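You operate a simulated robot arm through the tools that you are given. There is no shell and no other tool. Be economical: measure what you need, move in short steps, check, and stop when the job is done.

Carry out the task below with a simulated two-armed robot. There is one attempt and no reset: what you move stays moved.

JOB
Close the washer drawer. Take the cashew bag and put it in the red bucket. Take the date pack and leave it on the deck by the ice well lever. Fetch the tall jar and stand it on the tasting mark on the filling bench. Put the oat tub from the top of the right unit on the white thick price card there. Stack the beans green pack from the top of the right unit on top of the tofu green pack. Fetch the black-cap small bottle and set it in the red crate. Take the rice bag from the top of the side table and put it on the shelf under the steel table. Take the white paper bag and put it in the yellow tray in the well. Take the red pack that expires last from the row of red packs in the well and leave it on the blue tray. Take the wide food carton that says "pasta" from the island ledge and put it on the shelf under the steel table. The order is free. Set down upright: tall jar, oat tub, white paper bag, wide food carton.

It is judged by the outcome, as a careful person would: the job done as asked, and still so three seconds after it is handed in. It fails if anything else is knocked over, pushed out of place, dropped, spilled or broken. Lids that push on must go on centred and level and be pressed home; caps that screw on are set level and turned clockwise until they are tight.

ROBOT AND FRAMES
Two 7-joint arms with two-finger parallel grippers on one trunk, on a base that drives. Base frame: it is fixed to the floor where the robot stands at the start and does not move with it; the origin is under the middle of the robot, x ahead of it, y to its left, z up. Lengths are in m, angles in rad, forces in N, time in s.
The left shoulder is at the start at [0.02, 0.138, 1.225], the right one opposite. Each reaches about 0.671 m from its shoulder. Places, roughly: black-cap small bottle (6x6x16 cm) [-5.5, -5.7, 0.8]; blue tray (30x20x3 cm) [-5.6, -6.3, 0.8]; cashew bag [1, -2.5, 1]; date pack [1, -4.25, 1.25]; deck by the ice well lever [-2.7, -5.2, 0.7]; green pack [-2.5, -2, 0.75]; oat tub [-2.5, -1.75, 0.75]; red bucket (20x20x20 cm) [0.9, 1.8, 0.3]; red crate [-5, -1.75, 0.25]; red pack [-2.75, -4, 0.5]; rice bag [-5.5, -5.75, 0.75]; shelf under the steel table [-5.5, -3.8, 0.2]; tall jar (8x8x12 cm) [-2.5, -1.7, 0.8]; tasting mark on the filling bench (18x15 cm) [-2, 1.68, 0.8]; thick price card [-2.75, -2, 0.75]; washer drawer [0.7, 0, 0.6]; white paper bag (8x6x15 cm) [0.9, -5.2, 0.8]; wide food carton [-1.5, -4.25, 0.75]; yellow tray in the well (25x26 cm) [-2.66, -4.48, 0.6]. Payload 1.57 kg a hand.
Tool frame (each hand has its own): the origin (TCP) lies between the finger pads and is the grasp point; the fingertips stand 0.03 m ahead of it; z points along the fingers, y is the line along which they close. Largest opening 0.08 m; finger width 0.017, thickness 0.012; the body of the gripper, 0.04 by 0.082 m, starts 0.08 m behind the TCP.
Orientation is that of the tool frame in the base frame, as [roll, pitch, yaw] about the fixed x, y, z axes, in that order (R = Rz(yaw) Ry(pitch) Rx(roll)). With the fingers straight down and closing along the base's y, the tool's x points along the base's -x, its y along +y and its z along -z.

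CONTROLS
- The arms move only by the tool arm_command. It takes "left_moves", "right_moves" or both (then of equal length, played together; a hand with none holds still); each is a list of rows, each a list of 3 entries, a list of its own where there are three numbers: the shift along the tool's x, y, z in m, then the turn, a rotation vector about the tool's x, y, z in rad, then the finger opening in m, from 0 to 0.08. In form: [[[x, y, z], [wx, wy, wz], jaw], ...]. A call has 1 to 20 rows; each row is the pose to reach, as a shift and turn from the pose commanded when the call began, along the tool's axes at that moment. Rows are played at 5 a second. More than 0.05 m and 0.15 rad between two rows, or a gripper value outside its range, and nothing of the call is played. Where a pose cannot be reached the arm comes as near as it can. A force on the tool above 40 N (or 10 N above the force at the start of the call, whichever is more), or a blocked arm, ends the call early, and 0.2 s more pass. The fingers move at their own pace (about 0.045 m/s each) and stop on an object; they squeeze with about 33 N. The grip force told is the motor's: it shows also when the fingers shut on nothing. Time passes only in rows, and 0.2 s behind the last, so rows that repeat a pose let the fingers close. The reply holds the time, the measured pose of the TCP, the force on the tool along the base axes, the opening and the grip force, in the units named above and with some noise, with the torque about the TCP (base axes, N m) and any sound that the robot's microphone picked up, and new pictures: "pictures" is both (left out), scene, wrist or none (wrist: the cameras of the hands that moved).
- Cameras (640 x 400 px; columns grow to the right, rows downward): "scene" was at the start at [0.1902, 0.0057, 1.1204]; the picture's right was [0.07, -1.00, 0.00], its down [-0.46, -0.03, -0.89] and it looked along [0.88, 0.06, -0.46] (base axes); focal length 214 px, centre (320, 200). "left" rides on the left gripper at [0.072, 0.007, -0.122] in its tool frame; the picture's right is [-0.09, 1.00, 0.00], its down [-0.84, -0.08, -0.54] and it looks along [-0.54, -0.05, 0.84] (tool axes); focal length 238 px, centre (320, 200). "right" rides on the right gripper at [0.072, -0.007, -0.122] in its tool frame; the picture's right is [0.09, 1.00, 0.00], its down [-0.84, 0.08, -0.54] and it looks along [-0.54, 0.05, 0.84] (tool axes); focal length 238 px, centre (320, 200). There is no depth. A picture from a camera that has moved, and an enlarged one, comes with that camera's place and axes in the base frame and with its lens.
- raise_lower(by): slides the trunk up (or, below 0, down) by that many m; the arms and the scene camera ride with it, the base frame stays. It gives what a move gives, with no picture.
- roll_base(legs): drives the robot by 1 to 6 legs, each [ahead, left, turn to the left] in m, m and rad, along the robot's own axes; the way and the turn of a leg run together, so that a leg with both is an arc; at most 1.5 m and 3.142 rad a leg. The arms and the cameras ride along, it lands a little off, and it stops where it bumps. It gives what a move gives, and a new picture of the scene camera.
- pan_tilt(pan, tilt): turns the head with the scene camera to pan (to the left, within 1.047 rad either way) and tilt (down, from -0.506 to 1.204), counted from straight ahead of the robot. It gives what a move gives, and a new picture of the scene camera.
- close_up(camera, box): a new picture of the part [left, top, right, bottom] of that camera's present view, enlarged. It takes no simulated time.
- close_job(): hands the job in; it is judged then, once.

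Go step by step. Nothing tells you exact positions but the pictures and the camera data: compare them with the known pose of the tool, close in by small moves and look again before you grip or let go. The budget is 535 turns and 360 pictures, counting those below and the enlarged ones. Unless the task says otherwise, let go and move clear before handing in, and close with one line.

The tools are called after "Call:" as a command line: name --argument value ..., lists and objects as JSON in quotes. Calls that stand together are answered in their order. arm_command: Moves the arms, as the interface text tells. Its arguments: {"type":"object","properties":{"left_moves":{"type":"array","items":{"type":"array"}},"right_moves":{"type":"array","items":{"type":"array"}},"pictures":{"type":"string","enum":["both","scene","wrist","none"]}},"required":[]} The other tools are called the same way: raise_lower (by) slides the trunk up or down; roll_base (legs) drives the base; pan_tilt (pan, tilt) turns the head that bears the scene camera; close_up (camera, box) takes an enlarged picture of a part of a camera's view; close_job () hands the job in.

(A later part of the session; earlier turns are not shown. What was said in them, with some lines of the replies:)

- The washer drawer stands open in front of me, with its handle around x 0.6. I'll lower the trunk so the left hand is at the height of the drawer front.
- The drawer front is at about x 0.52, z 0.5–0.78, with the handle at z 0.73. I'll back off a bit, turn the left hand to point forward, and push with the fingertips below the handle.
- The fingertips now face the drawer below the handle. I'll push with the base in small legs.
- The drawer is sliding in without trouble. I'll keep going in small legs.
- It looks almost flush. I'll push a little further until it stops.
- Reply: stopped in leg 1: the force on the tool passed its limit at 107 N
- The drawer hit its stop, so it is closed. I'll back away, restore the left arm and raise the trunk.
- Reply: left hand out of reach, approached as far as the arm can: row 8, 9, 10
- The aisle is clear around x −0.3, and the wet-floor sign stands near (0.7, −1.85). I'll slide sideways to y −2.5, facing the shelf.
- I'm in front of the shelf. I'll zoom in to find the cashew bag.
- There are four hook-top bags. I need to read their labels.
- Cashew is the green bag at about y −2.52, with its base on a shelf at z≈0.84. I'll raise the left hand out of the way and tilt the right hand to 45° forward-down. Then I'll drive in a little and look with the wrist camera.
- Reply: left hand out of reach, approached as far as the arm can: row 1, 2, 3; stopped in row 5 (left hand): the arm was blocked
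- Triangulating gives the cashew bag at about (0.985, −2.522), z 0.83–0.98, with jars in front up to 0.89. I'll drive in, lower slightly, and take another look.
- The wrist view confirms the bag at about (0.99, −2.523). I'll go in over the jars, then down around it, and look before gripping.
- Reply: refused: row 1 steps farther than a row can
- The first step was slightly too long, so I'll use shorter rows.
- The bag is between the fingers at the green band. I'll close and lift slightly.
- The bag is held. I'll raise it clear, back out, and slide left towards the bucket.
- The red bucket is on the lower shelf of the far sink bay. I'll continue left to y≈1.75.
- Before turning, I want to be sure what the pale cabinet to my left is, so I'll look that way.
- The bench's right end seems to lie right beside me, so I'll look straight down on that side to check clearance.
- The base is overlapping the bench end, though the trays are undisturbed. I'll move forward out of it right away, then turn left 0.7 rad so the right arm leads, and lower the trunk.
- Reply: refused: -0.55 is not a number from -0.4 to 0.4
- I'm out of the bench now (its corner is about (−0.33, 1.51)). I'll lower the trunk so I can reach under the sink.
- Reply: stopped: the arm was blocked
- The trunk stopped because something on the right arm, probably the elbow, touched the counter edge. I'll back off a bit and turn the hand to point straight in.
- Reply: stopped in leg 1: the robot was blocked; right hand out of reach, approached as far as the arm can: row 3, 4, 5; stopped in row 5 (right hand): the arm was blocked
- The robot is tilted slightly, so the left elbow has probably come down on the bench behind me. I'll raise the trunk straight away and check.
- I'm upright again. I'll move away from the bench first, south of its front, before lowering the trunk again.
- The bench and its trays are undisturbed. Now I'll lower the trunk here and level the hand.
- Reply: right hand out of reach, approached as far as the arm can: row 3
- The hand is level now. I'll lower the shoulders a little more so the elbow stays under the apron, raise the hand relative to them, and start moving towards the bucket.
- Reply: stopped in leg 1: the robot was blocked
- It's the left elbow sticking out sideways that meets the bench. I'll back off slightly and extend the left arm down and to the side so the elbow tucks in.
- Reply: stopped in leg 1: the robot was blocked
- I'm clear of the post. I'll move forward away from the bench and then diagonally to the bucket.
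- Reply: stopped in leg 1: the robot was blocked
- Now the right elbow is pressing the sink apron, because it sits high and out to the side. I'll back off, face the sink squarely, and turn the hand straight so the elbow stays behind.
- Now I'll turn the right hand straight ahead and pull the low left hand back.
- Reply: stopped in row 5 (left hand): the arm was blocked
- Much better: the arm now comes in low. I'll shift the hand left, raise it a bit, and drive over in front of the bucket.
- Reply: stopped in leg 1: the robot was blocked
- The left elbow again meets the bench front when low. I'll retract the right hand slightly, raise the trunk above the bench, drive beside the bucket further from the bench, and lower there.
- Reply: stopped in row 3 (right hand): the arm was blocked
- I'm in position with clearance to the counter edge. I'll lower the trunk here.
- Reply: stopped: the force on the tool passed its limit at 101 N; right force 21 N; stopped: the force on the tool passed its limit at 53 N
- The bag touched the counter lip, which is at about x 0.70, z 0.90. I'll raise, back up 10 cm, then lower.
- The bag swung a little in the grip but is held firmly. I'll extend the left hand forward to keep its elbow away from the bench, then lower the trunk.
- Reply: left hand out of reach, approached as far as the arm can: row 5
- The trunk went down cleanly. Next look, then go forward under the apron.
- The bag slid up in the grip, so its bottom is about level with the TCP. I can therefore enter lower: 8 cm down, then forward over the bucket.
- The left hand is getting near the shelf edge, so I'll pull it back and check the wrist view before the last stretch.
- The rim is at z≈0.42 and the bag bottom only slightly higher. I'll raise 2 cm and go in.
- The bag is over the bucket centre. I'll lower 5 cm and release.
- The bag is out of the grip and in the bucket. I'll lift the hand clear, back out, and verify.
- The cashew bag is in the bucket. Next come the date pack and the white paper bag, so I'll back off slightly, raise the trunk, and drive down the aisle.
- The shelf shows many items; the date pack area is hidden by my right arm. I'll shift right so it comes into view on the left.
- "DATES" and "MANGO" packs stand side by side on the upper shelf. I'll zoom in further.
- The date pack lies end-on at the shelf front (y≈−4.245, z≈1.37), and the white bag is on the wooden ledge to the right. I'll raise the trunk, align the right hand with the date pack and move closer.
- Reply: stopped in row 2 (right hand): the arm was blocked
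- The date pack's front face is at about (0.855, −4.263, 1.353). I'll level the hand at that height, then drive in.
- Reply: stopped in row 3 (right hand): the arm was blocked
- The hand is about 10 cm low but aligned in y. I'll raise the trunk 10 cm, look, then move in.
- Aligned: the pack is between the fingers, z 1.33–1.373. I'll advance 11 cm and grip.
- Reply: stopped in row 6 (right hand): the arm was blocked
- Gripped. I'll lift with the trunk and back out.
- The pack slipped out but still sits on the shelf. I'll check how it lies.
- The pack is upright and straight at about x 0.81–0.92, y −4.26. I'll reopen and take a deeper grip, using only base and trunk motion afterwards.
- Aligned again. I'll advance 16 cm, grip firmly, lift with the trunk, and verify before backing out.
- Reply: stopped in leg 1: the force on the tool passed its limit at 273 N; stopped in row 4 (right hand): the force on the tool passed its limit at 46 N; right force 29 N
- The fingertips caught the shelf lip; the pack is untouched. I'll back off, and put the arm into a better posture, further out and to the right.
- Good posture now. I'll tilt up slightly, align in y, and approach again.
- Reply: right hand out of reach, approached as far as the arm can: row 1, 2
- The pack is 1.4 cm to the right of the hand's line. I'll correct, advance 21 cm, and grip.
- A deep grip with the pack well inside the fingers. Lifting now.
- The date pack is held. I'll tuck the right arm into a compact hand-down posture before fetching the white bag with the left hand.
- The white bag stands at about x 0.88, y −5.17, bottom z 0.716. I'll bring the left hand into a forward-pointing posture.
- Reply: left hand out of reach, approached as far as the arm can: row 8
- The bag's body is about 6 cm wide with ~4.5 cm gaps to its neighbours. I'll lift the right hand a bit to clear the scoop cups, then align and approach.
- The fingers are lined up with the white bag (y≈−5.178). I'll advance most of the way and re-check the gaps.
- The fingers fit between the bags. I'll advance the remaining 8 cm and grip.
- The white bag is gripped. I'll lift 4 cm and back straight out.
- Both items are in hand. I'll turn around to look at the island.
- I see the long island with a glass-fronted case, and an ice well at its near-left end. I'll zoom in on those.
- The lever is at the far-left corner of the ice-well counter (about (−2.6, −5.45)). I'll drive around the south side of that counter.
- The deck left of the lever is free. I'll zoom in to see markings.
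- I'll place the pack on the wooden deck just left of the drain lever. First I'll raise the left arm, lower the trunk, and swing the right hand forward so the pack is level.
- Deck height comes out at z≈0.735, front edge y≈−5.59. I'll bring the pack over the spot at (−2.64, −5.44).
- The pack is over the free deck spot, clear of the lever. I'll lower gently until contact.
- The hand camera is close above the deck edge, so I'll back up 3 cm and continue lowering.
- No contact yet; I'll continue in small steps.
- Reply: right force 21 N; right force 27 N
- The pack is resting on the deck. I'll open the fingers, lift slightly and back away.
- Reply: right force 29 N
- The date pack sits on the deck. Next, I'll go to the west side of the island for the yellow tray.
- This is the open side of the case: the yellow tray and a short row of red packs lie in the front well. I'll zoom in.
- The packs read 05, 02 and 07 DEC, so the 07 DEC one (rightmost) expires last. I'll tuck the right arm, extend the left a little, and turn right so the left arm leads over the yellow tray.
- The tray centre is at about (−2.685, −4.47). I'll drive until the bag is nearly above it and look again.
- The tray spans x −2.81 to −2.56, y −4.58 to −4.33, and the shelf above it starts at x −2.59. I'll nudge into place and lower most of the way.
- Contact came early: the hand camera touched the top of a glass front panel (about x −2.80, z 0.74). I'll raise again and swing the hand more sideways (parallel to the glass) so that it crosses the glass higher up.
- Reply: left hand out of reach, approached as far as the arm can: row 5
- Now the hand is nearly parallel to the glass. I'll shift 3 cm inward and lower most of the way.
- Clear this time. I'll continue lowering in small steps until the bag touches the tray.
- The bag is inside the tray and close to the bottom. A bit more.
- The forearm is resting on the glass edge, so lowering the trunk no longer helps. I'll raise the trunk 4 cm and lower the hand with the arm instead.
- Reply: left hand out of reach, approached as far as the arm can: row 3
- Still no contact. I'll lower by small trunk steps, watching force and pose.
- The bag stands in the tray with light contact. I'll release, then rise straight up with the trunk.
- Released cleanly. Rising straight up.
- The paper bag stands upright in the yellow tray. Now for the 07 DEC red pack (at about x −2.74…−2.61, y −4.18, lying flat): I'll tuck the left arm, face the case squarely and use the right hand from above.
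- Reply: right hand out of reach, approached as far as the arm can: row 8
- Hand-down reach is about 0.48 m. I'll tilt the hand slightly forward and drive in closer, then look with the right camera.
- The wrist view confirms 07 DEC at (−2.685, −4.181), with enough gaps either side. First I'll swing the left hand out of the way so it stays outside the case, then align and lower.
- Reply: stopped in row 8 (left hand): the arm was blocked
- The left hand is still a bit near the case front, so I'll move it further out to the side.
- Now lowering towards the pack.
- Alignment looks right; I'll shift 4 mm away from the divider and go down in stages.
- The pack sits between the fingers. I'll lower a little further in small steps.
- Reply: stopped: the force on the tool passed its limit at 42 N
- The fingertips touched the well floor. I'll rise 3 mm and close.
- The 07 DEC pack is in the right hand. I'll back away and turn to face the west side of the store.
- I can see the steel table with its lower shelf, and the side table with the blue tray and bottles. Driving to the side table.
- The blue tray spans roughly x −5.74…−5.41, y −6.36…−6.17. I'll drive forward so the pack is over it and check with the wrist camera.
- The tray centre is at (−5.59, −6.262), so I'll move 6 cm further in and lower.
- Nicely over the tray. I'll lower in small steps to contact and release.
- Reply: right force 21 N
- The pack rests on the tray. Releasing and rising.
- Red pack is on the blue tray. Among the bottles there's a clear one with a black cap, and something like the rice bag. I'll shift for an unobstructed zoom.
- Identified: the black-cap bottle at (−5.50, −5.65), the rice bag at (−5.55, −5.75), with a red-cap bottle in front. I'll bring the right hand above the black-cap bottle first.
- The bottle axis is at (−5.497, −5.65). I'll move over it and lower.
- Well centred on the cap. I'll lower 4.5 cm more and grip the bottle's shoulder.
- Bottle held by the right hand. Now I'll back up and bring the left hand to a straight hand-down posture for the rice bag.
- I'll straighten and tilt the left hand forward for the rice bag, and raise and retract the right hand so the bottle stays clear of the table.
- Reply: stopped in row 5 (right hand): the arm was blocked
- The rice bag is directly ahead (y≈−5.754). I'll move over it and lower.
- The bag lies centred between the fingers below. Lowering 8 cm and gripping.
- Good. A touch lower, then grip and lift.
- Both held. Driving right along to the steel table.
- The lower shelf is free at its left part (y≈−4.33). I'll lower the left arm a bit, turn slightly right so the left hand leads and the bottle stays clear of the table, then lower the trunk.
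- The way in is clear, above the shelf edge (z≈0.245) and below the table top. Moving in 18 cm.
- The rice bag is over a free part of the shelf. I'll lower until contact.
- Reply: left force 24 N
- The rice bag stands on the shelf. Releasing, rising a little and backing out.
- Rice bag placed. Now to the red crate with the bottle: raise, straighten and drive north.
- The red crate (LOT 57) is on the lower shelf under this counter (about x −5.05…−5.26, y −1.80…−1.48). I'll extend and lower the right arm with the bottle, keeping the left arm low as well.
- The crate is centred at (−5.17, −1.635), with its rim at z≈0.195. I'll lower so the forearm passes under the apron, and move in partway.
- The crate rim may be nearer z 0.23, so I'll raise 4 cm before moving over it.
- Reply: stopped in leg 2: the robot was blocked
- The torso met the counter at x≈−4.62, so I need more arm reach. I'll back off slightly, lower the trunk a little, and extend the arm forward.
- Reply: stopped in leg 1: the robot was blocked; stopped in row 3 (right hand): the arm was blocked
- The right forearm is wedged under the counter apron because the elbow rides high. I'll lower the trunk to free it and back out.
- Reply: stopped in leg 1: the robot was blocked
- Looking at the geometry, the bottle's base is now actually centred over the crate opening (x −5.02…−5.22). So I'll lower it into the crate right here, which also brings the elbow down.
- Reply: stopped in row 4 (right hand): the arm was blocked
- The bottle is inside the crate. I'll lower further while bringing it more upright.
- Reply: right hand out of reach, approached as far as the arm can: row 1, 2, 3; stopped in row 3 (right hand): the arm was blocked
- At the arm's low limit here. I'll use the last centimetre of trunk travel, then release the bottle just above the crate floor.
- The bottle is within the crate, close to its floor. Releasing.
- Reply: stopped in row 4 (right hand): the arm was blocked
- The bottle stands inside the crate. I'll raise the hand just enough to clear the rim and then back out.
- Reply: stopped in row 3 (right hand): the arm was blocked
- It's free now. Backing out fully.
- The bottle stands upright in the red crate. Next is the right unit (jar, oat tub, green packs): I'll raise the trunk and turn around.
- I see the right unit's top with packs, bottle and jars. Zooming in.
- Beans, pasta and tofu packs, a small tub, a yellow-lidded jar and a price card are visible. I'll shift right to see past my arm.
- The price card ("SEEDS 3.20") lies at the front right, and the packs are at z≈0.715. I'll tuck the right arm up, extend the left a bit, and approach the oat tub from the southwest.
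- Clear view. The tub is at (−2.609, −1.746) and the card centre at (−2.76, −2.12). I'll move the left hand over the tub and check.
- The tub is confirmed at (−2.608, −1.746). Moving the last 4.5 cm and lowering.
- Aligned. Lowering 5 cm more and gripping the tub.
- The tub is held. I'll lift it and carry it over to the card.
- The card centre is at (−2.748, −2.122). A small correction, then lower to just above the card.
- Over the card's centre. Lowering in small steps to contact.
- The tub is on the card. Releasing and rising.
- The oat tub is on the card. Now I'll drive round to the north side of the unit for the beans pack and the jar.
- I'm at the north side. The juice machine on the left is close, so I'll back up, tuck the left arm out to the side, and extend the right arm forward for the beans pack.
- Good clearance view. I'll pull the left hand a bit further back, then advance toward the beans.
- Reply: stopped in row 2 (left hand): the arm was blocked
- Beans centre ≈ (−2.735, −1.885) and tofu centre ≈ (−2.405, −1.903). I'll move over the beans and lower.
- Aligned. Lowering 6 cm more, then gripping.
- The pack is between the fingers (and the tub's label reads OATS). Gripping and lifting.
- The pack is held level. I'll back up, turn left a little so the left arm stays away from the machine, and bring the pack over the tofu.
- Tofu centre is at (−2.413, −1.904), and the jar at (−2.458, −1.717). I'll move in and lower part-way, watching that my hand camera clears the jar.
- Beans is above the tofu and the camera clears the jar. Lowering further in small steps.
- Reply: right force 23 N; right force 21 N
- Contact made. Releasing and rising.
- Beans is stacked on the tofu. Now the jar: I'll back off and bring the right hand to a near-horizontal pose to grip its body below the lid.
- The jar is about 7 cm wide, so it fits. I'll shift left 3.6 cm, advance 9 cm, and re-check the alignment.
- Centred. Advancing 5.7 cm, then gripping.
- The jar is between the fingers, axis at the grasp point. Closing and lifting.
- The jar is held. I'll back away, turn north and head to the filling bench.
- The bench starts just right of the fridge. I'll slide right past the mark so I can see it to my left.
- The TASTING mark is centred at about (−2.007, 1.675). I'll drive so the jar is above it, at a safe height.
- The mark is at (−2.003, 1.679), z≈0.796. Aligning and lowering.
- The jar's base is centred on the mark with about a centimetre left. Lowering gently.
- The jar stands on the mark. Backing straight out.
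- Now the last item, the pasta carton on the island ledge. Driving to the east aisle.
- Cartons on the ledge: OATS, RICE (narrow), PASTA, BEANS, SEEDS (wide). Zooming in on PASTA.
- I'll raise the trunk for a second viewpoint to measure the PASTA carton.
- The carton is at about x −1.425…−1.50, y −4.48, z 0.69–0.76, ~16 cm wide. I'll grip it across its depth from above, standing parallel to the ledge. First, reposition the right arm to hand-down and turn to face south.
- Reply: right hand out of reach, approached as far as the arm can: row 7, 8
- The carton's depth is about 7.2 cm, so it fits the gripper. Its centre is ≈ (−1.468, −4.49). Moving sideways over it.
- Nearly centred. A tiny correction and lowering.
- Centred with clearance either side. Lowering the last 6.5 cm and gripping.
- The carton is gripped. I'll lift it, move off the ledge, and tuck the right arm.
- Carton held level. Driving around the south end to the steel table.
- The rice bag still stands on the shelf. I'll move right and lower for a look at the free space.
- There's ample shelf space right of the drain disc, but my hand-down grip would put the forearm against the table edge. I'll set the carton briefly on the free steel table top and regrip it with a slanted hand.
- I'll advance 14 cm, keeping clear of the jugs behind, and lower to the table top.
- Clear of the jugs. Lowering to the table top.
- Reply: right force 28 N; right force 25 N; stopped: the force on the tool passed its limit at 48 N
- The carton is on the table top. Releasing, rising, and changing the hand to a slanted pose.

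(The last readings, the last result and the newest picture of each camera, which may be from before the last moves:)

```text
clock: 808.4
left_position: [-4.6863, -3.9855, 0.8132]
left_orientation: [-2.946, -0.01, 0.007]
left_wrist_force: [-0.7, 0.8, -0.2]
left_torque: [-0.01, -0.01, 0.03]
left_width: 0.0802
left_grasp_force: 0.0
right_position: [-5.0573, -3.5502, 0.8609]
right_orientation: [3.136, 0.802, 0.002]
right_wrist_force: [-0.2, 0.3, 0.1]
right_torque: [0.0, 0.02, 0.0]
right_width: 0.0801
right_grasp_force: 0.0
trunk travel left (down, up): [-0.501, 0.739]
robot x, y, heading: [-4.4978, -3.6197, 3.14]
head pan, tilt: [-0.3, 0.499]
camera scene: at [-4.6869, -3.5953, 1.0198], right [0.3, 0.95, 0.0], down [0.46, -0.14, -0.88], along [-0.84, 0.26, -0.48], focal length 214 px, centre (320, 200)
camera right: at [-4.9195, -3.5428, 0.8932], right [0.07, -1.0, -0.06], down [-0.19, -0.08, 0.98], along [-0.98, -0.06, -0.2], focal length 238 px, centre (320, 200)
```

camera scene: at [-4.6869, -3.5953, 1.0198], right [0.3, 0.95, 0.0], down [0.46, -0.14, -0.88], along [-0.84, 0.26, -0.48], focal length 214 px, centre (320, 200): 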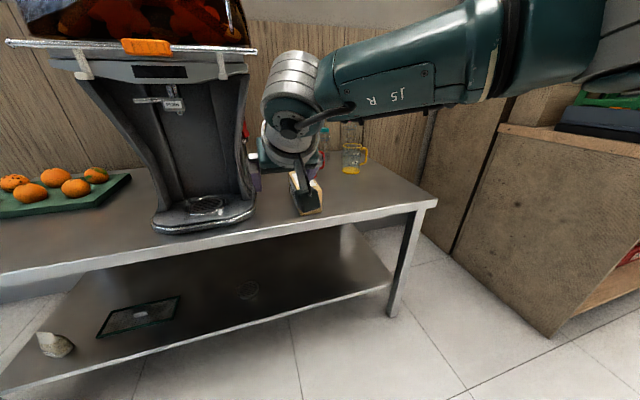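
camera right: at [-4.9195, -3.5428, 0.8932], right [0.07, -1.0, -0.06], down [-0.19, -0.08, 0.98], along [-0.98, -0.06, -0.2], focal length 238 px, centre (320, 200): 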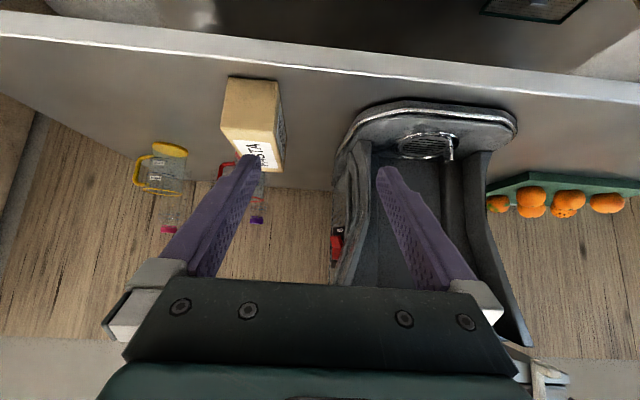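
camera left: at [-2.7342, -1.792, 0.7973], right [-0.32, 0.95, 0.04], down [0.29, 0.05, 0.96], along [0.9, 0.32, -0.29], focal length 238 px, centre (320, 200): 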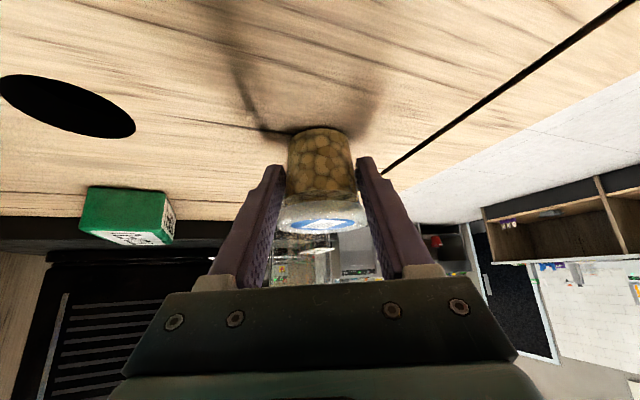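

The carton stands fine on the table top. Lining up the slanted hand: 9 cm right, then ahead.

Call:
roll_base --legs '[[0, -0.092, 0], [0.14, 0, 0]]'

Call:
close_up --camera "right" --box '[0, 0, 640, 400]'

```text
clock: 810.4
left_position: [-4.8256, -3.8919, 0.8132]
left_orientation: [-2.944, -0.01, 0.009]
left_wrist_force: [-0.8, 0.3, 0.7]
left_torque: [0.0, 0.01, 0.02]
left_width: 0.08
left_grasp_force: 0.0
right_position: [-5.1968, -3.4564, 0.8601]
right_orientation: [3.139, 0.8, 0.005]
right_wrist_force: [-0.3, 0.1, 0.1]
right_torque: [0.0, -0.02, -0.01]
right_width: 0.0798
right_grasp_force: 0.1
trunk travel left (down, up): [-0.501, 0.739]
robot x, y, heading: [-4.6393, -3.5317, 3.141]
head pan, tilt: [-0.3, 0.499]
camera scene: at [-4.8263, -3.5027, 1.0198], right [0.3, 0.95, 0.0], down [0.46, -0.14, -0.88], along [-0.84, 0.26, -0.48], focal length 214 px, centre (320, 200)
```

scene: 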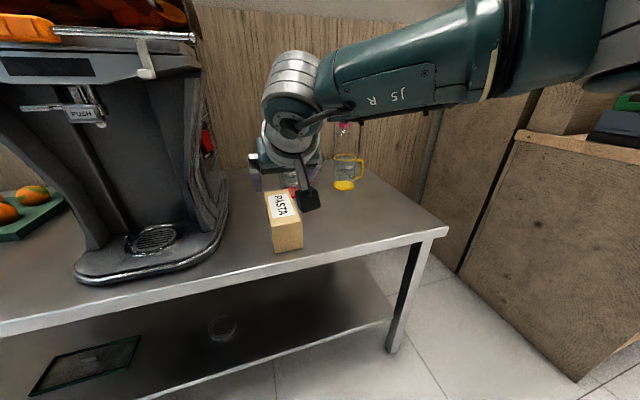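

```text
1.00 times, centred on (320, 200) of right (not enlarged: the box is as wide or as high as the picture)
camera zoom: at [-5.0587, -3.45, 0.8934], right [0.07, -1.0, -0.06], down [-0.19, -0.08, 0.98], along [-0.98, -0.06, -0.2], focal length 238 px, centre (320, 200)
```

zoom: 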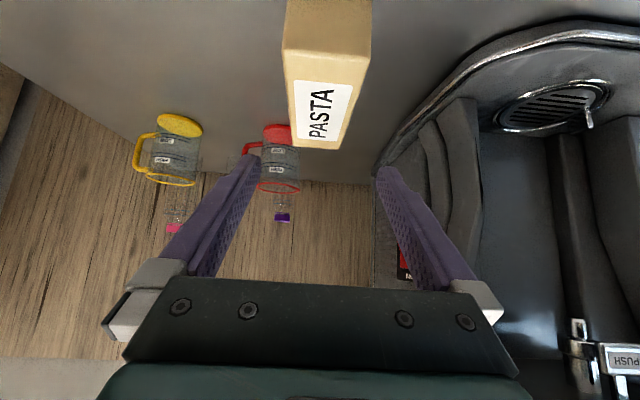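

Aligned with the carton. Moving over it and lowering.

Call:
roll_base --legs '[[0.08, 0.003, 0]]'

Call:
raise_lower --by -0.1

Call:
close_up --camera "right" --box '[0, 0, 640, 400]'

```text
clock: 811.5
left_position: [-4.9043, -3.8946, 0.8131]
left_orientation: [-2.944, -0.008, 0.008]
left_wrist_force: [-0.4, 0.6, 0.7]
left_torque: [0.01, 0.0, 0.01]
left_width: 0.0799
left_grasp_force: 0.1
right_position: [-5.2765, -3.4584, 0.8597]
right_orientation: [3.138, 0.801, 0.005]
right_wrist_force: [0.6, -0.1, 0.0]
right_torque: [0.02, -0.01, 0.0]
right_width: 0.0802
right_grasp_force: 0.0
trunk travel left (down, up): [-0.501, 0.739]
robot x, y, heading: [-4.7158, -3.5322, 3.136]
head pan, tilt: [-0.3, 0.499]
camera scene: at [-4.9059, -3.5055, 1.0199], right [0.3, 0.95, 0.0], down [0.46, -0.14, -0.88], along [-0.84, 0.26, -0.48], focal length 214 px, centre (320, 200)
```

scene: 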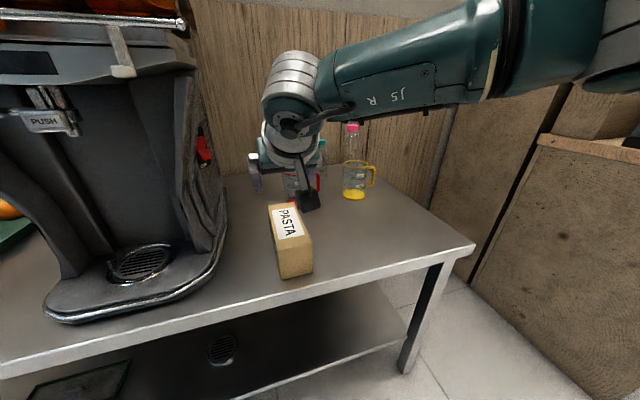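

```text
clock: 812.8
left_position: [-4.9045, -3.894, 0.7128]
left_orientation: [-2.943, -0.009, 0.009]
left_wrist_force: [-0.6, -0.7, 0.3]
left_torque: [-0.02, -0.02, 0.02]
left_width: 0.08
left_grasp_force: 0.1
right_position: [-5.2768, -3.4601, 0.7603]
right_orientation: [3.138, 0.801, 0.006]
right_wrist_force: [-0.2, -0.1, 0.5]
right_torque: [-0.04, 0.07, 0.01]
right_width: 0.0804
right_grasp_force: 0.0
trunk travel left (down, up): [-0.401, 0.839]
robot x, y, heading: [-4.7183, -3.5327, 3.142]
head pan, tilt: [-0.3, 0.499]
```

```text
1.00 times, centred on (320, 200) of right (not enlarged: the box is as wide or as high as the picture)
camera zoom: at [-5.138, -3.4529, 0.7932], right [0.07, -1.0, -0.06], down [-0.19, -0.08, 0.98], along [-0.98, -0.06, -0.2], focal length 238 px, centre (320, 200)
```

zoom: 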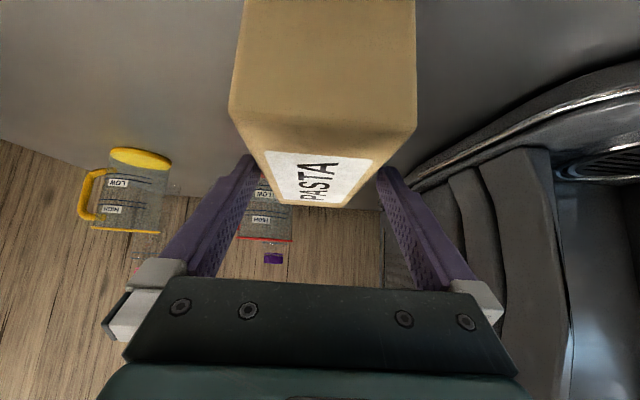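

Fits with a few millimetres each side. Tiny correction, lower 5 cm, and grip.

Call:
roll_base --legs '[[0, 0.002, 0]]'

Call:
raise_lower --by -0.04

Call:
raise_lower --by -0.01

Call:
arm_command --right_moves '[[[0, 0, 0], [0, 0, 0], 0.07], [[0, 0, 0], [0, 0, 0], 0.05], [[0, 0, 0], [0, 0, 0], 0.02], [[0, 0, 0], [0, 0, 0], 0.0], [[0, 0, 0], [0, 0, 0], 0.0]]' --pictures "wrist"

```text
clock: 813.5
left_position: [-4.9039, -3.8958, 0.7135]
left_orientation: [-2.946, -0.01, 0.008]
left_wrist_force: [-0.2, -0.2, -0.2]
left_torque: [0.0, 0.01, -0.03]
left_width: 0.0801
left_grasp_force: 0.0
right_position: [-5.2758, -3.4622, 0.7605]
right_orientation: [3.138, 0.799, 0.005]
right_wrist_force: [-0.4, -0.7, -0.1]
right_torque: [-0.01, 0.02, -0.01]
right_width: 0.0797
right_grasp_force: 0.1
trunk travel left (down, up): [-0.401, 0.839]
robot x, y, heading: [-4.717, -3.5325, 3.139]
head pan, tilt: [-0.3, 0.499]
camera scene: at [-4.9056, -3.5075, 0.9198], right [0.3, 0.95, 0.0], down [0.46, -0.14, -0.88], along [-0.84, 0.26, -0.48], focal length 214 px, centre (320, 200)
```

scene: 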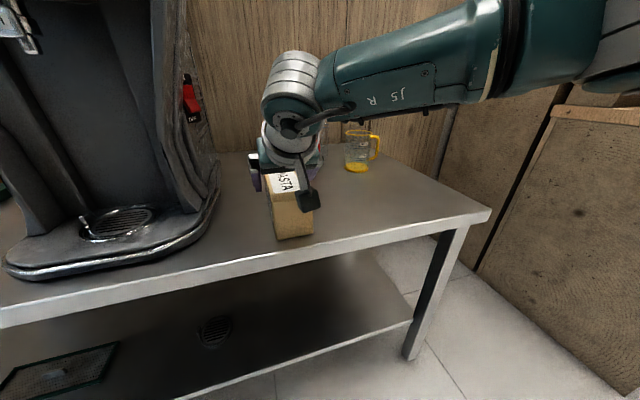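

```text
clock: 814.4
left_position: [-4.904, -3.8977, 0.6726]
left_orientation: [-2.944, -0.009, 0.009]
left_wrist_force: [0.1, 0.4, -0.2]
left_torque: [0.03, 0.0, 0.0]
left_width: 0.0799
left_grasp_force: 0.1
right_position: [-5.2762, -3.4625, 0.7207]
right_orientation: [3.138, 0.798, 0.006]
right_wrist_force: [-0.1, 0.3, -0.2]
right_torque: [0.01, 0.01, 0.0]
right_width: 0.0803
right_grasp_force: 0.2
trunk travel left (down, up): [-0.361, 0.879]
robot x, y, heading: [-4.7192, -3.5335, 3.141]
head pan, tilt: [-0.3, 0.499]
```

```text
clock: 814.9
left_position: [-4.9044, -3.897, 0.663]
left_orientation: [-2.943, -0.008, 0.007]
left_wrist_force: [-0.4, -0.8, -0.2]
left_torque: [-0.01, -0.01, -0.02]
left_width: 0.08
left_grasp_force: 0.1
right_position: [-5.2754, -3.4634, 0.7081]
right_orientation: [3.138, 0.8, 0.005]
right_wrist_force: [0.6, -0.1, -0.6]
right_torque: [-0.01, -0.01, 0.0]
right_width: 0.0798
right_grasp_force: 0.0
trunk travel left (down, up): [-0.351, 0.889]
robot x, y, heading: [-4.7187, -3.5366, 3.14]
head pan, tilt: [-0.3, 0.499]
```

```text
clock: 816.1
left_position: [-4.9043, -3.8974, 0.6629]
left_orientation: [-2.944, -0.01, 0.009]
left_wrist_force: [0.8, 1.0, 0.2]
left_torque: [0.0, 0.03, 0.01]
left_width: 0.08
left_grasp_force: 0.0
right_position: [-5.2762, -3.4626, 0.7095]
right_orientation: [3.138, 0.8, 0.007]
right_wrist_force: [-0.6, 0.7, 0.4]
right_torque: [0.14, 0.04, -0.07]
right_width: 0.0696
right_grasp_force: 33.0
trunk travel left (down, up): [-0.351, 0.889]
robot x, y, heading: [-4.7175, -3.5328, 3.142]
head pan, tilt: [-0.3, 0.499]
camera right: at [-5.138, -3.4545, 0.7433], right [0.07, -1.0, -0.06], down [-0.19, -0.08, 0.98], along [-0.98, -0.06, -0.2], focal length 238 px, centre (320, 200)
```

right: 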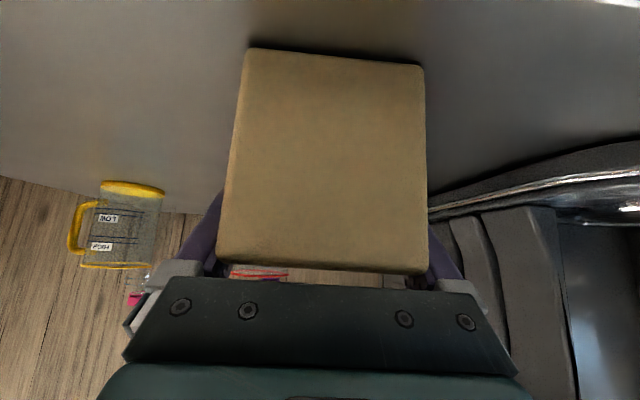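

Gripped with the slanted hand. I'll lift, back off, and lower to shelf height.

Call:
raise_lower --by 0.08

Call:
roll_base --legs '[[-0.42, 0, 0]]'

Call:
arm_command --right_moves '[[[0.019, 0, 0.0186], [0, 0, 0], 0], [[0.038, 0, 0.0372], [0, 0, 0], 0], [[0.0574, 0, 0.0558], [0, 0, 0], 0]]' --pictures "none"

Call:
raise_lower --by -0.39

Call:
pan_tilt --pan -0.2 --tilt 0.3

```text
clock: 817.3
left_position: [-4.9043, -3.8969, 0.7418]
left_orientation: [-2.943, -0.01, 0.008]
left_wrist_force: [-0.4, -0.6, 0.2]
left_torque: [0.0, -0.01, 0.0]
left_width: 0.0798
left_grasp_force: 0.0
right_position: [-5.2754, -3.4606, 0.7892]
right_orientation: [3.138, 0.799, 0.006]
right_wrist_force: [0.7, 0.1, -2.0]
right_torque: [0.01, -0.06, -0.01]
right_width: 0.0699
right_grasp_force: 32.8
trunk travel left (down, up): [-0.431, 0.809]
robot x, y, heading: [-4.7157, -3.5336, 3.136]
head pan, tilt: [-0.3, 0.499]
```

```text
clock: 819.9
left_position: [-4.4795, -3.8986, 0.7426]
left_orientation: [-2.946, -0.011, 0.007]
left_wrist_force: [0.5, 0.1, -0.9]
left_torque: [0.01, 0.0, 0.02]
left_width: 0.0799
left_grasp_force: 0.0
right_position: [-4.8499, -3.4621, 0.7898]
right_orientation: [3.138, 0.8, 0.003]
right_wrist_force: [0.3, -0.9, -2.5]
right_torque: [0.02, -0.01, 0.03]
right_width: 0.0699
right_grasp_force: 33.1
trunk travel left (down, up): [-0.431, 0.809]
robot x, y, heading: [-4.2942, -3.5363, 3.138]
head pan, tilt: [-0.3, 0.499]
camera scene: at [-4.4801, -3.5085, 0.9497], right [0.3, 0.95, 0.0], down [0.46, -0.14, -0.88], along [-0.84, 0.26, -0.48], focal length 214 px, centre (320, 200)
```

scene: 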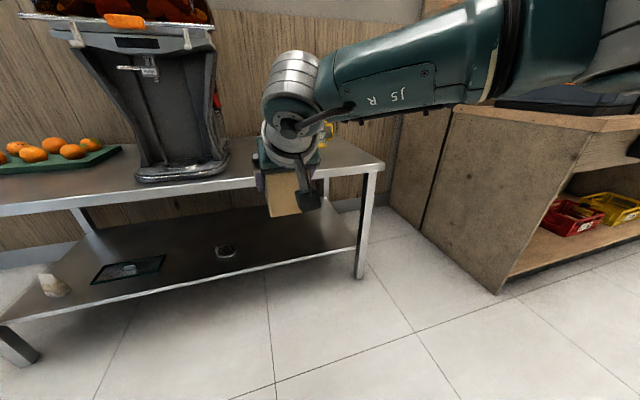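

```text
clock: 820.7
left_position: [-4.4791, -3.8977, 0.7427]
left_orientation: [-2.946, -0.011, 0.006]
left_wrist_force: [-0.4, 0.5, 0.2]
left_torque: [0.01, 0.01, 0.0]
left_width: 0.08
left_grasp_force: 0.1
right_position: [-4.8504, -3.4635, 0.7097]
right_orientation: [3.138, 0.8, 0.003]
right_wrist_force: [-1.2, 0.8, -2.9]
right_torque: [0.0, -0.05, 0.0]
right_width: 0.07
right_grasp_force: 33.0
trunk travel left (down, up): [-0.431, 0.809]
robot x, y, heading: [-4.2947, -3.5354, 3.137]
head pan, tilt: [-0.3, 0.499]
```

```text
clock: 824.5
left_position: [-4.4803, -3.8976, 0.3523]
left_orientation: [-2.944, -0.011, 0.007]
left_wrist_force: [-0.2, -0.6, 0.3]
left_torque: [0.01, -0.01, -0.02]
left_width: 0.0799
left_grasp_force: 0.1
right_position: [-4.8511, -3.4631, 0.32]
right_orientation: [3.139, 0.8, 0.002]
right_wrist_force: [0.0, 0.3, -2.2]
right_torque: [-0.01, -0.07, -0.03]
right_width: 0.0698
right_grasp_force: 33.0
trunk travel left (down, up): [-0.041, 1.199]
robot x, y, heading: [-4.296, -3.5337, 3.134]
head pan, tilt: [-0.3, 0.499]
```

```text
clock: 825.2
left_position: [-4.4798, -3.8981, 0.3523]
left_orientation: [-2.945, -0.011, 0.007]
left_wrist_force: [0.2, 0.2, -0.8]
left_torque: [-0.01, -0.02, 0.0]
left_width: 0.0801
left_grasp_force: 0.0
right_position: [-4.8493, -3.4625, 0.3194]
right_orientation: [3.138, 0.801, 0.002]
right_wrist_force: [0.0, -0.3, -1.9]
right_torque: [-0.02, -0.05, 0.01]
right_width: 0.0699
right_grasp_force: 33.1
trunk travel left (down, up): [-0.041, 1.199]
robot x, y, heading: [-4.2956, -3.5337, 3.136]
head pan, tilt: [-0.201, 0.3]
camera scene: at [-4.4848, -3.5168, 0.5781], right [0.2, 0.98, 0.0], down [0.29, -0.06, -0.95], along [-0.94, 0.19, -0.3], focal length 214 px, centre (320, 200)
```

scene: 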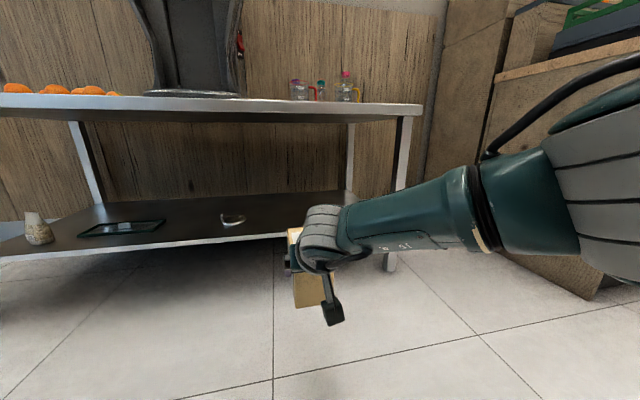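

A good low posture. Moving in over the shelf.

Call:
roll_base --legs '[[0.2, 0.05, 0.004], [0.25, 0, 0]]'

Call:
close_up --camera "right" --box '[0, 0, 640, 400]'

```text
clock: 828.2
left_position: [-4.9242, -3.9479, 0.3522]
left_orientation: [-2.944, -0.011, 0.012]
left_wrist_force: [0.1, 1.1, -0.1]
left_torque: [0.01, 0.01, -0.01]
left_width: 0.0803
left_grasp_force: 0.0
right_position: [-5.297, -3.5155, 0.3185]
right_orientation: [3.138, 0.797, 0.01]
right_wrist_force: [0.3, -0.6, -1.9]
right_torque: [0.01, -0.06, -0.01]
right_width: 0.0698
right_grasp_force: 33.1
trunk travel left (down, up): [-0.041, 1.199]
robot x, y, heading: [-4.7419, -3.5868, -3.142]
head pan, tilt: [-0.201, 0.3]
camera scene: at [-4.9318, -3.5673, 0.5779], right [0.2, 0.98, 0.0], down [0.29, -0.06, -0.95], along [-0.94, 0.19, -0.3], focal length 214 px, centre (320, 200)
```

scene: 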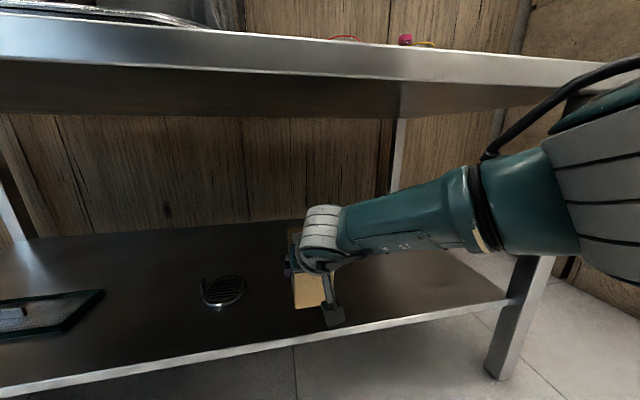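

```text
1.00 times, centred on (320, 200) of right (not enlarged: the box is as wide or as high as the picture)
camera zoom: at [-5.1591, -3.5075, 0.3524], right [0.08, -1.0, -0.06], down [-0.2, -0.08, 0.98], along [-0.98, -0.06, -0.2], focal length 238 px, centre (320, 200)
```

zoom: 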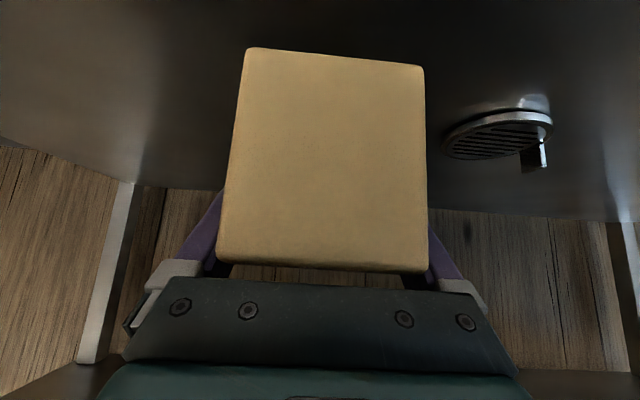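

I'll go 6 cm deeper so the carton is fully on the shelf, then lower.

Call:
roll_base --legs '[[0.06, 0, 0]]'

Call:
raise_lower --by -0.035

Call:
arm_command --right_moves '[[[0.0072, 0, 0.007], [0, 0, 0], 0], [[0.0143, 0, 0.014], [0, 0, 0], 0]]' --pictures "none"

Call:
close_up --camera "scene" --box '[180, 160, 480, 380]'

```text
clock: 829.2
left_position: [-4.9788, -3.9499, 0.3522]
left_orientation: [-2.943, -0.014, 0.015]
left_wrist_force: [1.2, 0.2, 0.2]
left_torque: [0.03, 0.04, 0.08]
left_width: 0.0799
left_grasp_force: 0.0
right_position: [-5.3516, -3.5159, 0.3169]
right_orientation: [3.137, 0.793, 0.01]
right_wrist_force: [0.8, -0.4, -1.8]
right_torque: [0.01, -0.01, -0.01]
right_width: 0.0697
right_grasp_force: 32.6
trunk travel left (down, up): [-0.041, 1.199]
robot x, y, heading: [-4.8015, -3.5831, -3.142]
head pan, tilt: [-0.201, 0.3]
camera scene: at [-4.988, -3.5675, 0.5774], right [0.2, 0.98, 0.0], down [0.29, -0.06, -0.95], along [-0.94, 0.19, -0.3], focal length 214 px, centre (320, 200)
```

scene: 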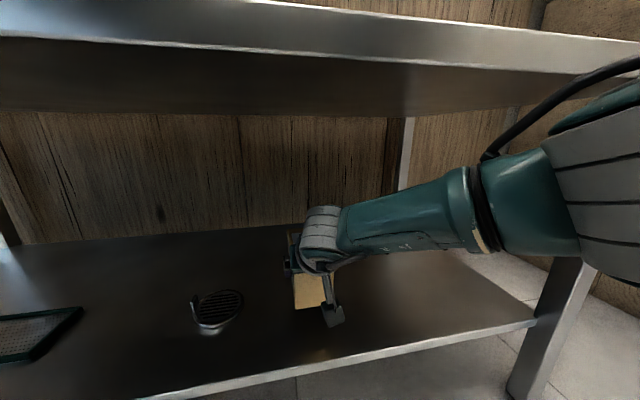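

```text
clock: 830.0
left_position: [-4.9859, -3.9489, 0.3175]
left_orientation: [-2.943, -0.01, 0.015]
left_wrist_force: [0.0, -0.1, 0.3]
left_torque: [-0.02, -0.02, 0.0]
left_width: 0.08
left_grasp_force: 0.1
right_position: [-5.359, -3.5157, 0.2846]
right_orientation: [3.138, 0.798, 0.008]
right_wrist_force: [0.5, 0.8, -2.4]
right_torque: [-0.02, -0.1, 0.03]
right_width: 0.0699
right_grasp_force: 33.0
trunk travel left (down, up): [-0.006, 1.234]
robot x, y, heading: [-4.7995, -3.5806, -3.138]
head pan, tilt: [-0.201, 0.3]
```

```text
clock: 830.6
left_position: [-4.9852, -3.9499, 0.3173]
left_orientation: [-2.947, -0.012, 0.013]
left_wrist_force: [0.5, -0.1, -0.1]
left_torque: [0.01, 0.0, 0.03]
left_width: 0.0799
left_grasp_force: 0.1
right_position: [-5.3585, -3.5171, 0.2639]
right_orientation: [3.137, 0.8, 0.008]
right_wrist_force: [-0.7, -0.3, -2.4]
right_torque: [0.05, -0.05, 0.02]
right_width: 0.0698
right_grasp_force: 33.1
trunk travel left (down, up): [-0.006, 1.234]
robot x, y, heading: [-4.802, -3.5842, -3.137]
head pan, tilt: [-0.201, 0.3]
```

```text
1.82 times, centred on (330, 270) of scene
camera zoom: at [-4.9927, -3.5683, 0.5431], right [0.2, 0.98, 0.0], down [0.29, -0.06, -0.96], along [-0.94, 0.19, -0.3], focal length 390 px, centre (302, 73)
```

zoom: 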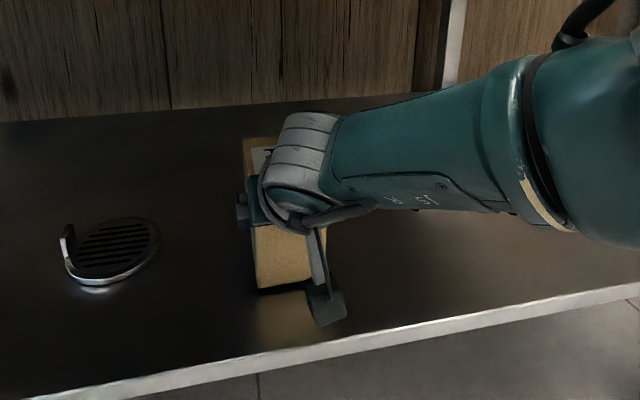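

Continuing down in small arm steps until contact.

Call:
arm_command --right_moves '[[[0.0036, 0, 0.0035], [0, 0, 0], 0], [[0.0072, 0, 0.007], [0, 0, 0], 0], [[0.0107, 0, 0.0105], [0, 0, 0], 0]]' --pictures "none"

```text
clock: 831.4
left_position: [-4.9865, -3.9486, 0.3193]
left_orientation: [-2.945, -0.012, 0.015]
left_wrist_force: [0.4, 0.0, 0.1]
left_torque: [-0.01, 0.03, 0.02]
left_width: 0.0801
left_grasp_force: 0.0
right_position: [-5.3556, -3.5124, 0.2604]
right_orientation: [3.137, 0.801, 0.011]
right_wrist_force: [5.2, -2.6, 18.8]
right_torque: [0.61, -0.39, -0.2]
right_width: 0.07
right_grasp_force: 33.0
right hand out of reach, approached as far as the arm can: row 1, 2, 3
trunk travel left (down, up): [-0.006, 1.234]
robot x, y, heading: [-4.7972, -3.5851, -3.139]
head pan, tilt: [-0.201, 0.3]
```

Contact with the shelf. Releasing gently.

Call:
arm_command --right_moves '[[[0, 0, 0], [0, 0, 0], 0.074], [[0, 0, 0], [0, 0, 0], 0.08], [[0, 0, 0], [0, 0, 0], 0.08], [[0, 0, 0], [0, 0, 0], 0.08]]' --pictures "wrist"

```text
clock: 832.4
left_position: [-4.9854, -3.9469, 0.3176]
left_orientation: [-2.945, -0.009, 0.015]
left_wrist_force: [-0.7, 0.1, 0.7]
left_torque: [0.0, -0.01, 0.0]
left_width: 0.08
left_grasp_force: 0.1
right_position: [-5.3539, -3.511, 0.2581]
right_orientation: [3.137, 0.797, 0.006]
right_wrist_force: [0.3, -0.4, 0.5]
right_torque: [0.02, 0.0, 0.02]
right_width: 0.0801
right_grasp_force: 0.0
trunk travel left (down, up): [-0.006, 1.234]
robot x, y, heading: [-4.8055, -3.5828, -3.144]
head pan, tilt: [-0.201, 0.3]
camera right: at [-5.2165, -3.5037, 0.292], right [0.08, -1.0, -0.06], down [-0.2, -0.08, 0.98], along [-0.98, -0.06, -0.2], focal length 238 px, centre (320, 200)
```

right: 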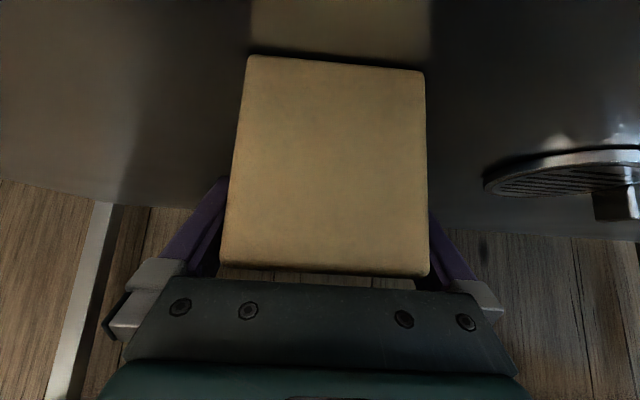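

The carton sits level on the shelf. Rising straight up and backing out.

Call:
raise_lower --by 0.08

Call:
roll_base --legs '[[-0.25, 0, 0], [-0.35, 0, 0]]'

Call:
pan_tilt --pan 0.1 --tilt 0.25

Call:
close_up --camera "scene" --box '[140, 120, 500, 320]'

```text
clock: 833.6
left_position: [-4.9858, -3.9475, 0.3975]
left_orientation: [-2.945, -0.011, 0.015]
left_wrist_force: [-0.1, -0.5, -0.5]
left_torque: [-0.03, 0.0, 0.04]
left_width: 0.0801
left_grasp_force: 0.1
right_position: [-5.3546, -3.5115, 0.3385]
right_orientation: [3.138, 0.798, 0.009]
right_wrist_force: [0.3, 0.0, 0.2]
right_torque: [-0.01, 0.0, -0.05]
right_width: 0.0801
right_grasp_force: 0.1
trunk travel left (down, up): [-0.086, 1.154]
robot x, y, heading: [-4.7997, -3.5864, -3.137]
head pan, tilt: [-0.201, 0.3]
```

```text
clock: 837.2
left_position: [-4.3873, -3.947, 0.3979]
left_orientation: [-2.945, -0.009, 0.013]
left_wrist_force: [0.4, -0.7, -0.6]
left_torque: [0.02, -0.01, 0.01]
left_width: 0.0799
left_grasp_force: 0.0
right_position: [-4.757, -3.5098, 0.3391]
right_orientation: [3.138, 0.8, 0.01]
right_wrist_force: [0.2, 0.5, 0.6]
right_torque: [0.0, 0.0, 0.01]
right_width: 0.0802
right_grasp_force: 0.1
trunk travel left (down, up): [-0.086, 1.154]
robot x, y, heading: [-4.2011, -3.5831, -3.143]
head pan, tilt: [-0.201, 0.3]
camera scene: at [-4.3949, -3.5663, 0.6233], right [0.2, 0.98, 0.0], down [0.29, -0.06, -0.96], along [-0.94, 0.19, -0.29], focal length 214 px, centre (320, 200)
```

scene: 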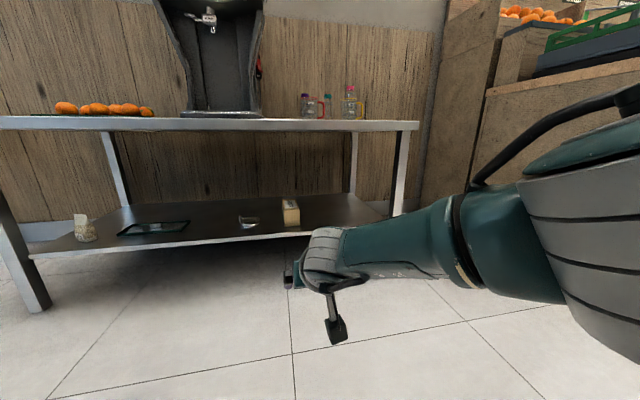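

```text
clock: 838.0
left_position: [-4.3867, -3.9469, 0.3982]
left_orientation: [-2.946, -0.01, 0.013]
left_wrist_force: [-0.2, -0.1, -0.5]
left_torque: [-0.01, -0.01, -0.02]
left_width: 0.0798
left_grasp_force: 0.1
right_position: [-4.7552, -3.5103, 0.3389]
right_orientation: [3.139, 0.797, 0.008]
right_wrist_force: [0.3, -0.2, 0.4]
right_torque: [0.02, 0.0, 0.03]
right_width: 0.0799
right_grasp_force: 0.0
trunk travel left (down, up): [-0.086, 1.154]
robot x, y, heading: [-4.1993, -3.5817, -3.139]
head pan, tilt: [0.099, 0.25]
camera scene: at [-4.3951, -3.5941, 0.6279], right [-0.1, 0.99, 0.0], down [0.25, 0.02, -0.97], along [-0.96, -0.1, -0.25], focal length 214 px, centre (320, 200)
```

scene: 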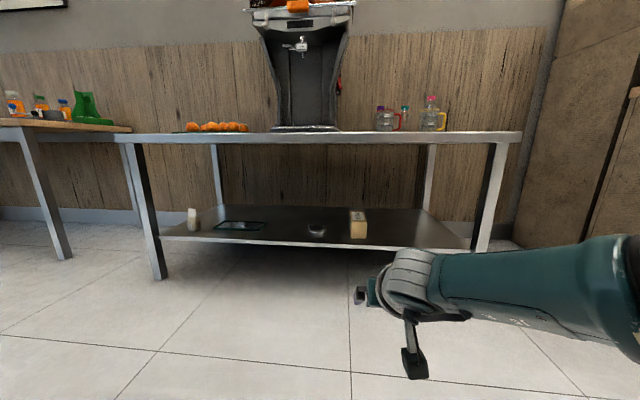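

```text
1.78 times, centred on (320, 220) of scene
camera zoom: at [-4.3951, -3.5941, 0.6279], right [-0.1, 0.99, 0.0], down [0.25, 0.02, -0.97], along [-0.96, -0.1, -0.25], focal length 381 px, centre (320, 164)
```

zoom: 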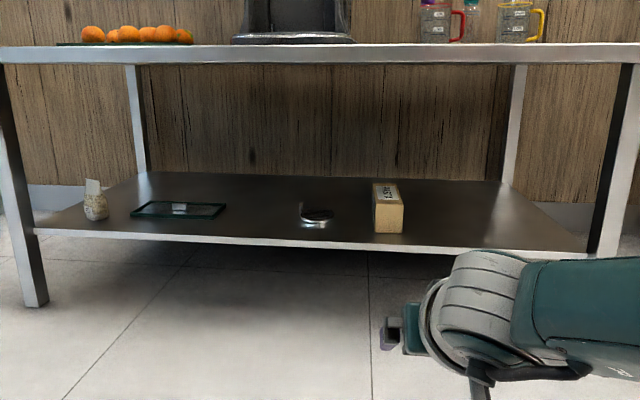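

All placements are done. I'll do one last check on the jar at the filling bench, since my arm hid it when I left.

Call:
raise_lower --by 0.4

Call:
roll_base --legs '[[-0.4, 0, 0], [0, -1.4, 0], [0, -1.4, 0], [0, -1.1, 0], [0, 0, -1.9]]'

Call:
pan_tilt --pan 0.0 --tilt 0.2

```text
clock: 841.9
left_position: [-4.3869, -3.9481, 0.7986]
left_orientation: [-2.945, -0.01, 0.015]
left_wrist_force: [0.2, 0.0, 0.0]
left_torque: [0.02, 0.03, -0.01]
left_width: 0.0802
left_grasp_force: 0.1
right_position: [-4.7567, -3.5106, 0.7381]
right_orientation: [3.138, 0.798, 0.008]
right_wrist_force: [-0.5, 0.6, 0.0]
right_torque: [0.01, -0.03, -0.01]
right_width: 0.08
right_grasp_force: 0.1
trunk travel left (down, up): [-0.486, 0.754]
robot x, y, heading: [-4.2067, -3.5803, -3.142]
head pan, tilt: [0.099, 0.25]
```

```text
clock: 867.2
left_position: [-4.1449, 0.5899, 0.7973]
left_orientation: [-2.945, -0.009, -1.863]
left_wrist_force: [0.1, -0.2, 0.0]
left_torque: [0.01, 0.03, -0.02]
left_width: 0.0801
left_grasp_force: 0.1
right_position: [-3.6178, 0.8091, 0.7375]
right_orientation: [3.139, 0.799, -1.868]
right_wrist_force: [-0.5, 0.5, -0.2]
right_torque: [0.01, 0.01, -0.01]
right_width: 0.0798
right_grasp_force: 0.0
trunk travel left (down, up): [-0.486, 0.754]
robot x, y, heading: [-3.8567, 0.3051, 1.267]
head pan, tilt: [0.099, 0.25]
camera scene: at [-3.8065, 0.4896, 1.0279], right [0.98, -0.2, 0.0], down [-0.05, -0.24, -0.97], along [0.2, 0.95, -0.25], focal length 214 px, centre (320, 200)
```

scene: 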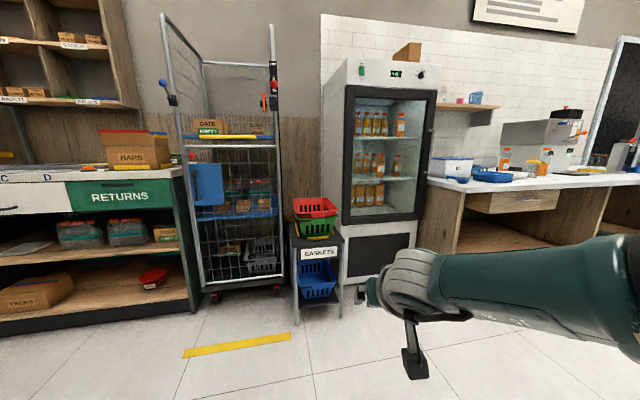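

```text
clock: 867.9
left_position: [-4.1459, 0.5896, 0.7972]
left_orientation: [-2.944, -0.012, -1.863]
left_wrist_force: [-0.5, 0.1, -0.4]
left_torque: [-0.03, -0.01, -0.02]
left_width: 0.0797
left_grasp_force: 0.1
right_position: [-3.618, 0.8093, 0.7395]
right_orientation: [3.139, 0.797, -1.869]
right_wrist_force: [0.6, -0.1, -0.6]
right_torque: [0.01, -0.03, -0.04]
right_width: 0.0799
right_grasp_force: 0.1
trunk travel left (down, up): [-0.486, 0.754]
robot x, y, heading: [-3.8564, 0.3062, 1.264]
head pan, tilt: [0.0, 0.201]
camera scene: at [-3.7976, 0.4871, 1.0324], right [0.95, -0.3, 0.0], down [-0.06, -0.19, -0.98], along [0.29, 0.93, -0.2], focal length 214 px, centre (320, 200)
```

scene: 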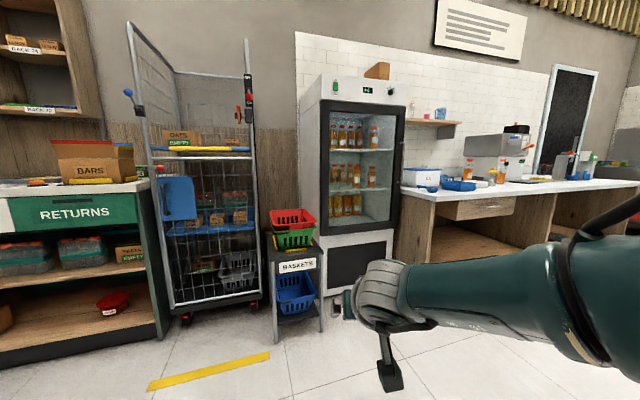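

Call:
close_up --camera "scene" --box '[410, 130, 570, 210]'

```text
4.00 times, centred on (490, 170) of scene
camera zoom: at [-3.7976, 0.4871, 1.0324], right [0.95, -0.3, 0.0], down [-0.06, -0.19, -0.98], along [0.29, 0.93, -0.2], focal length 858 px, centre (-360, 320)
```

zoom: 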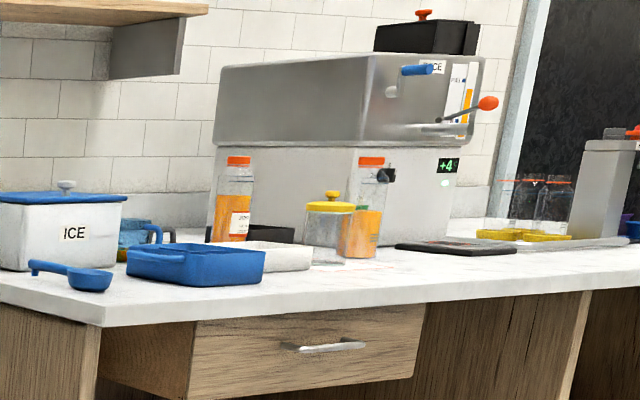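

The jar with its yellow lid stands upright on the tasting mark. All the other placements were checked as I made them, and both hands are empty and clear, so I'm handing in.

Call:
close_job

```text
The job is handed in.
```

I finished all eleven tasks and handed the job in; I don't have the judge's result. As far as my camera checks showed, each item was where you asked and the four upright items were standing.
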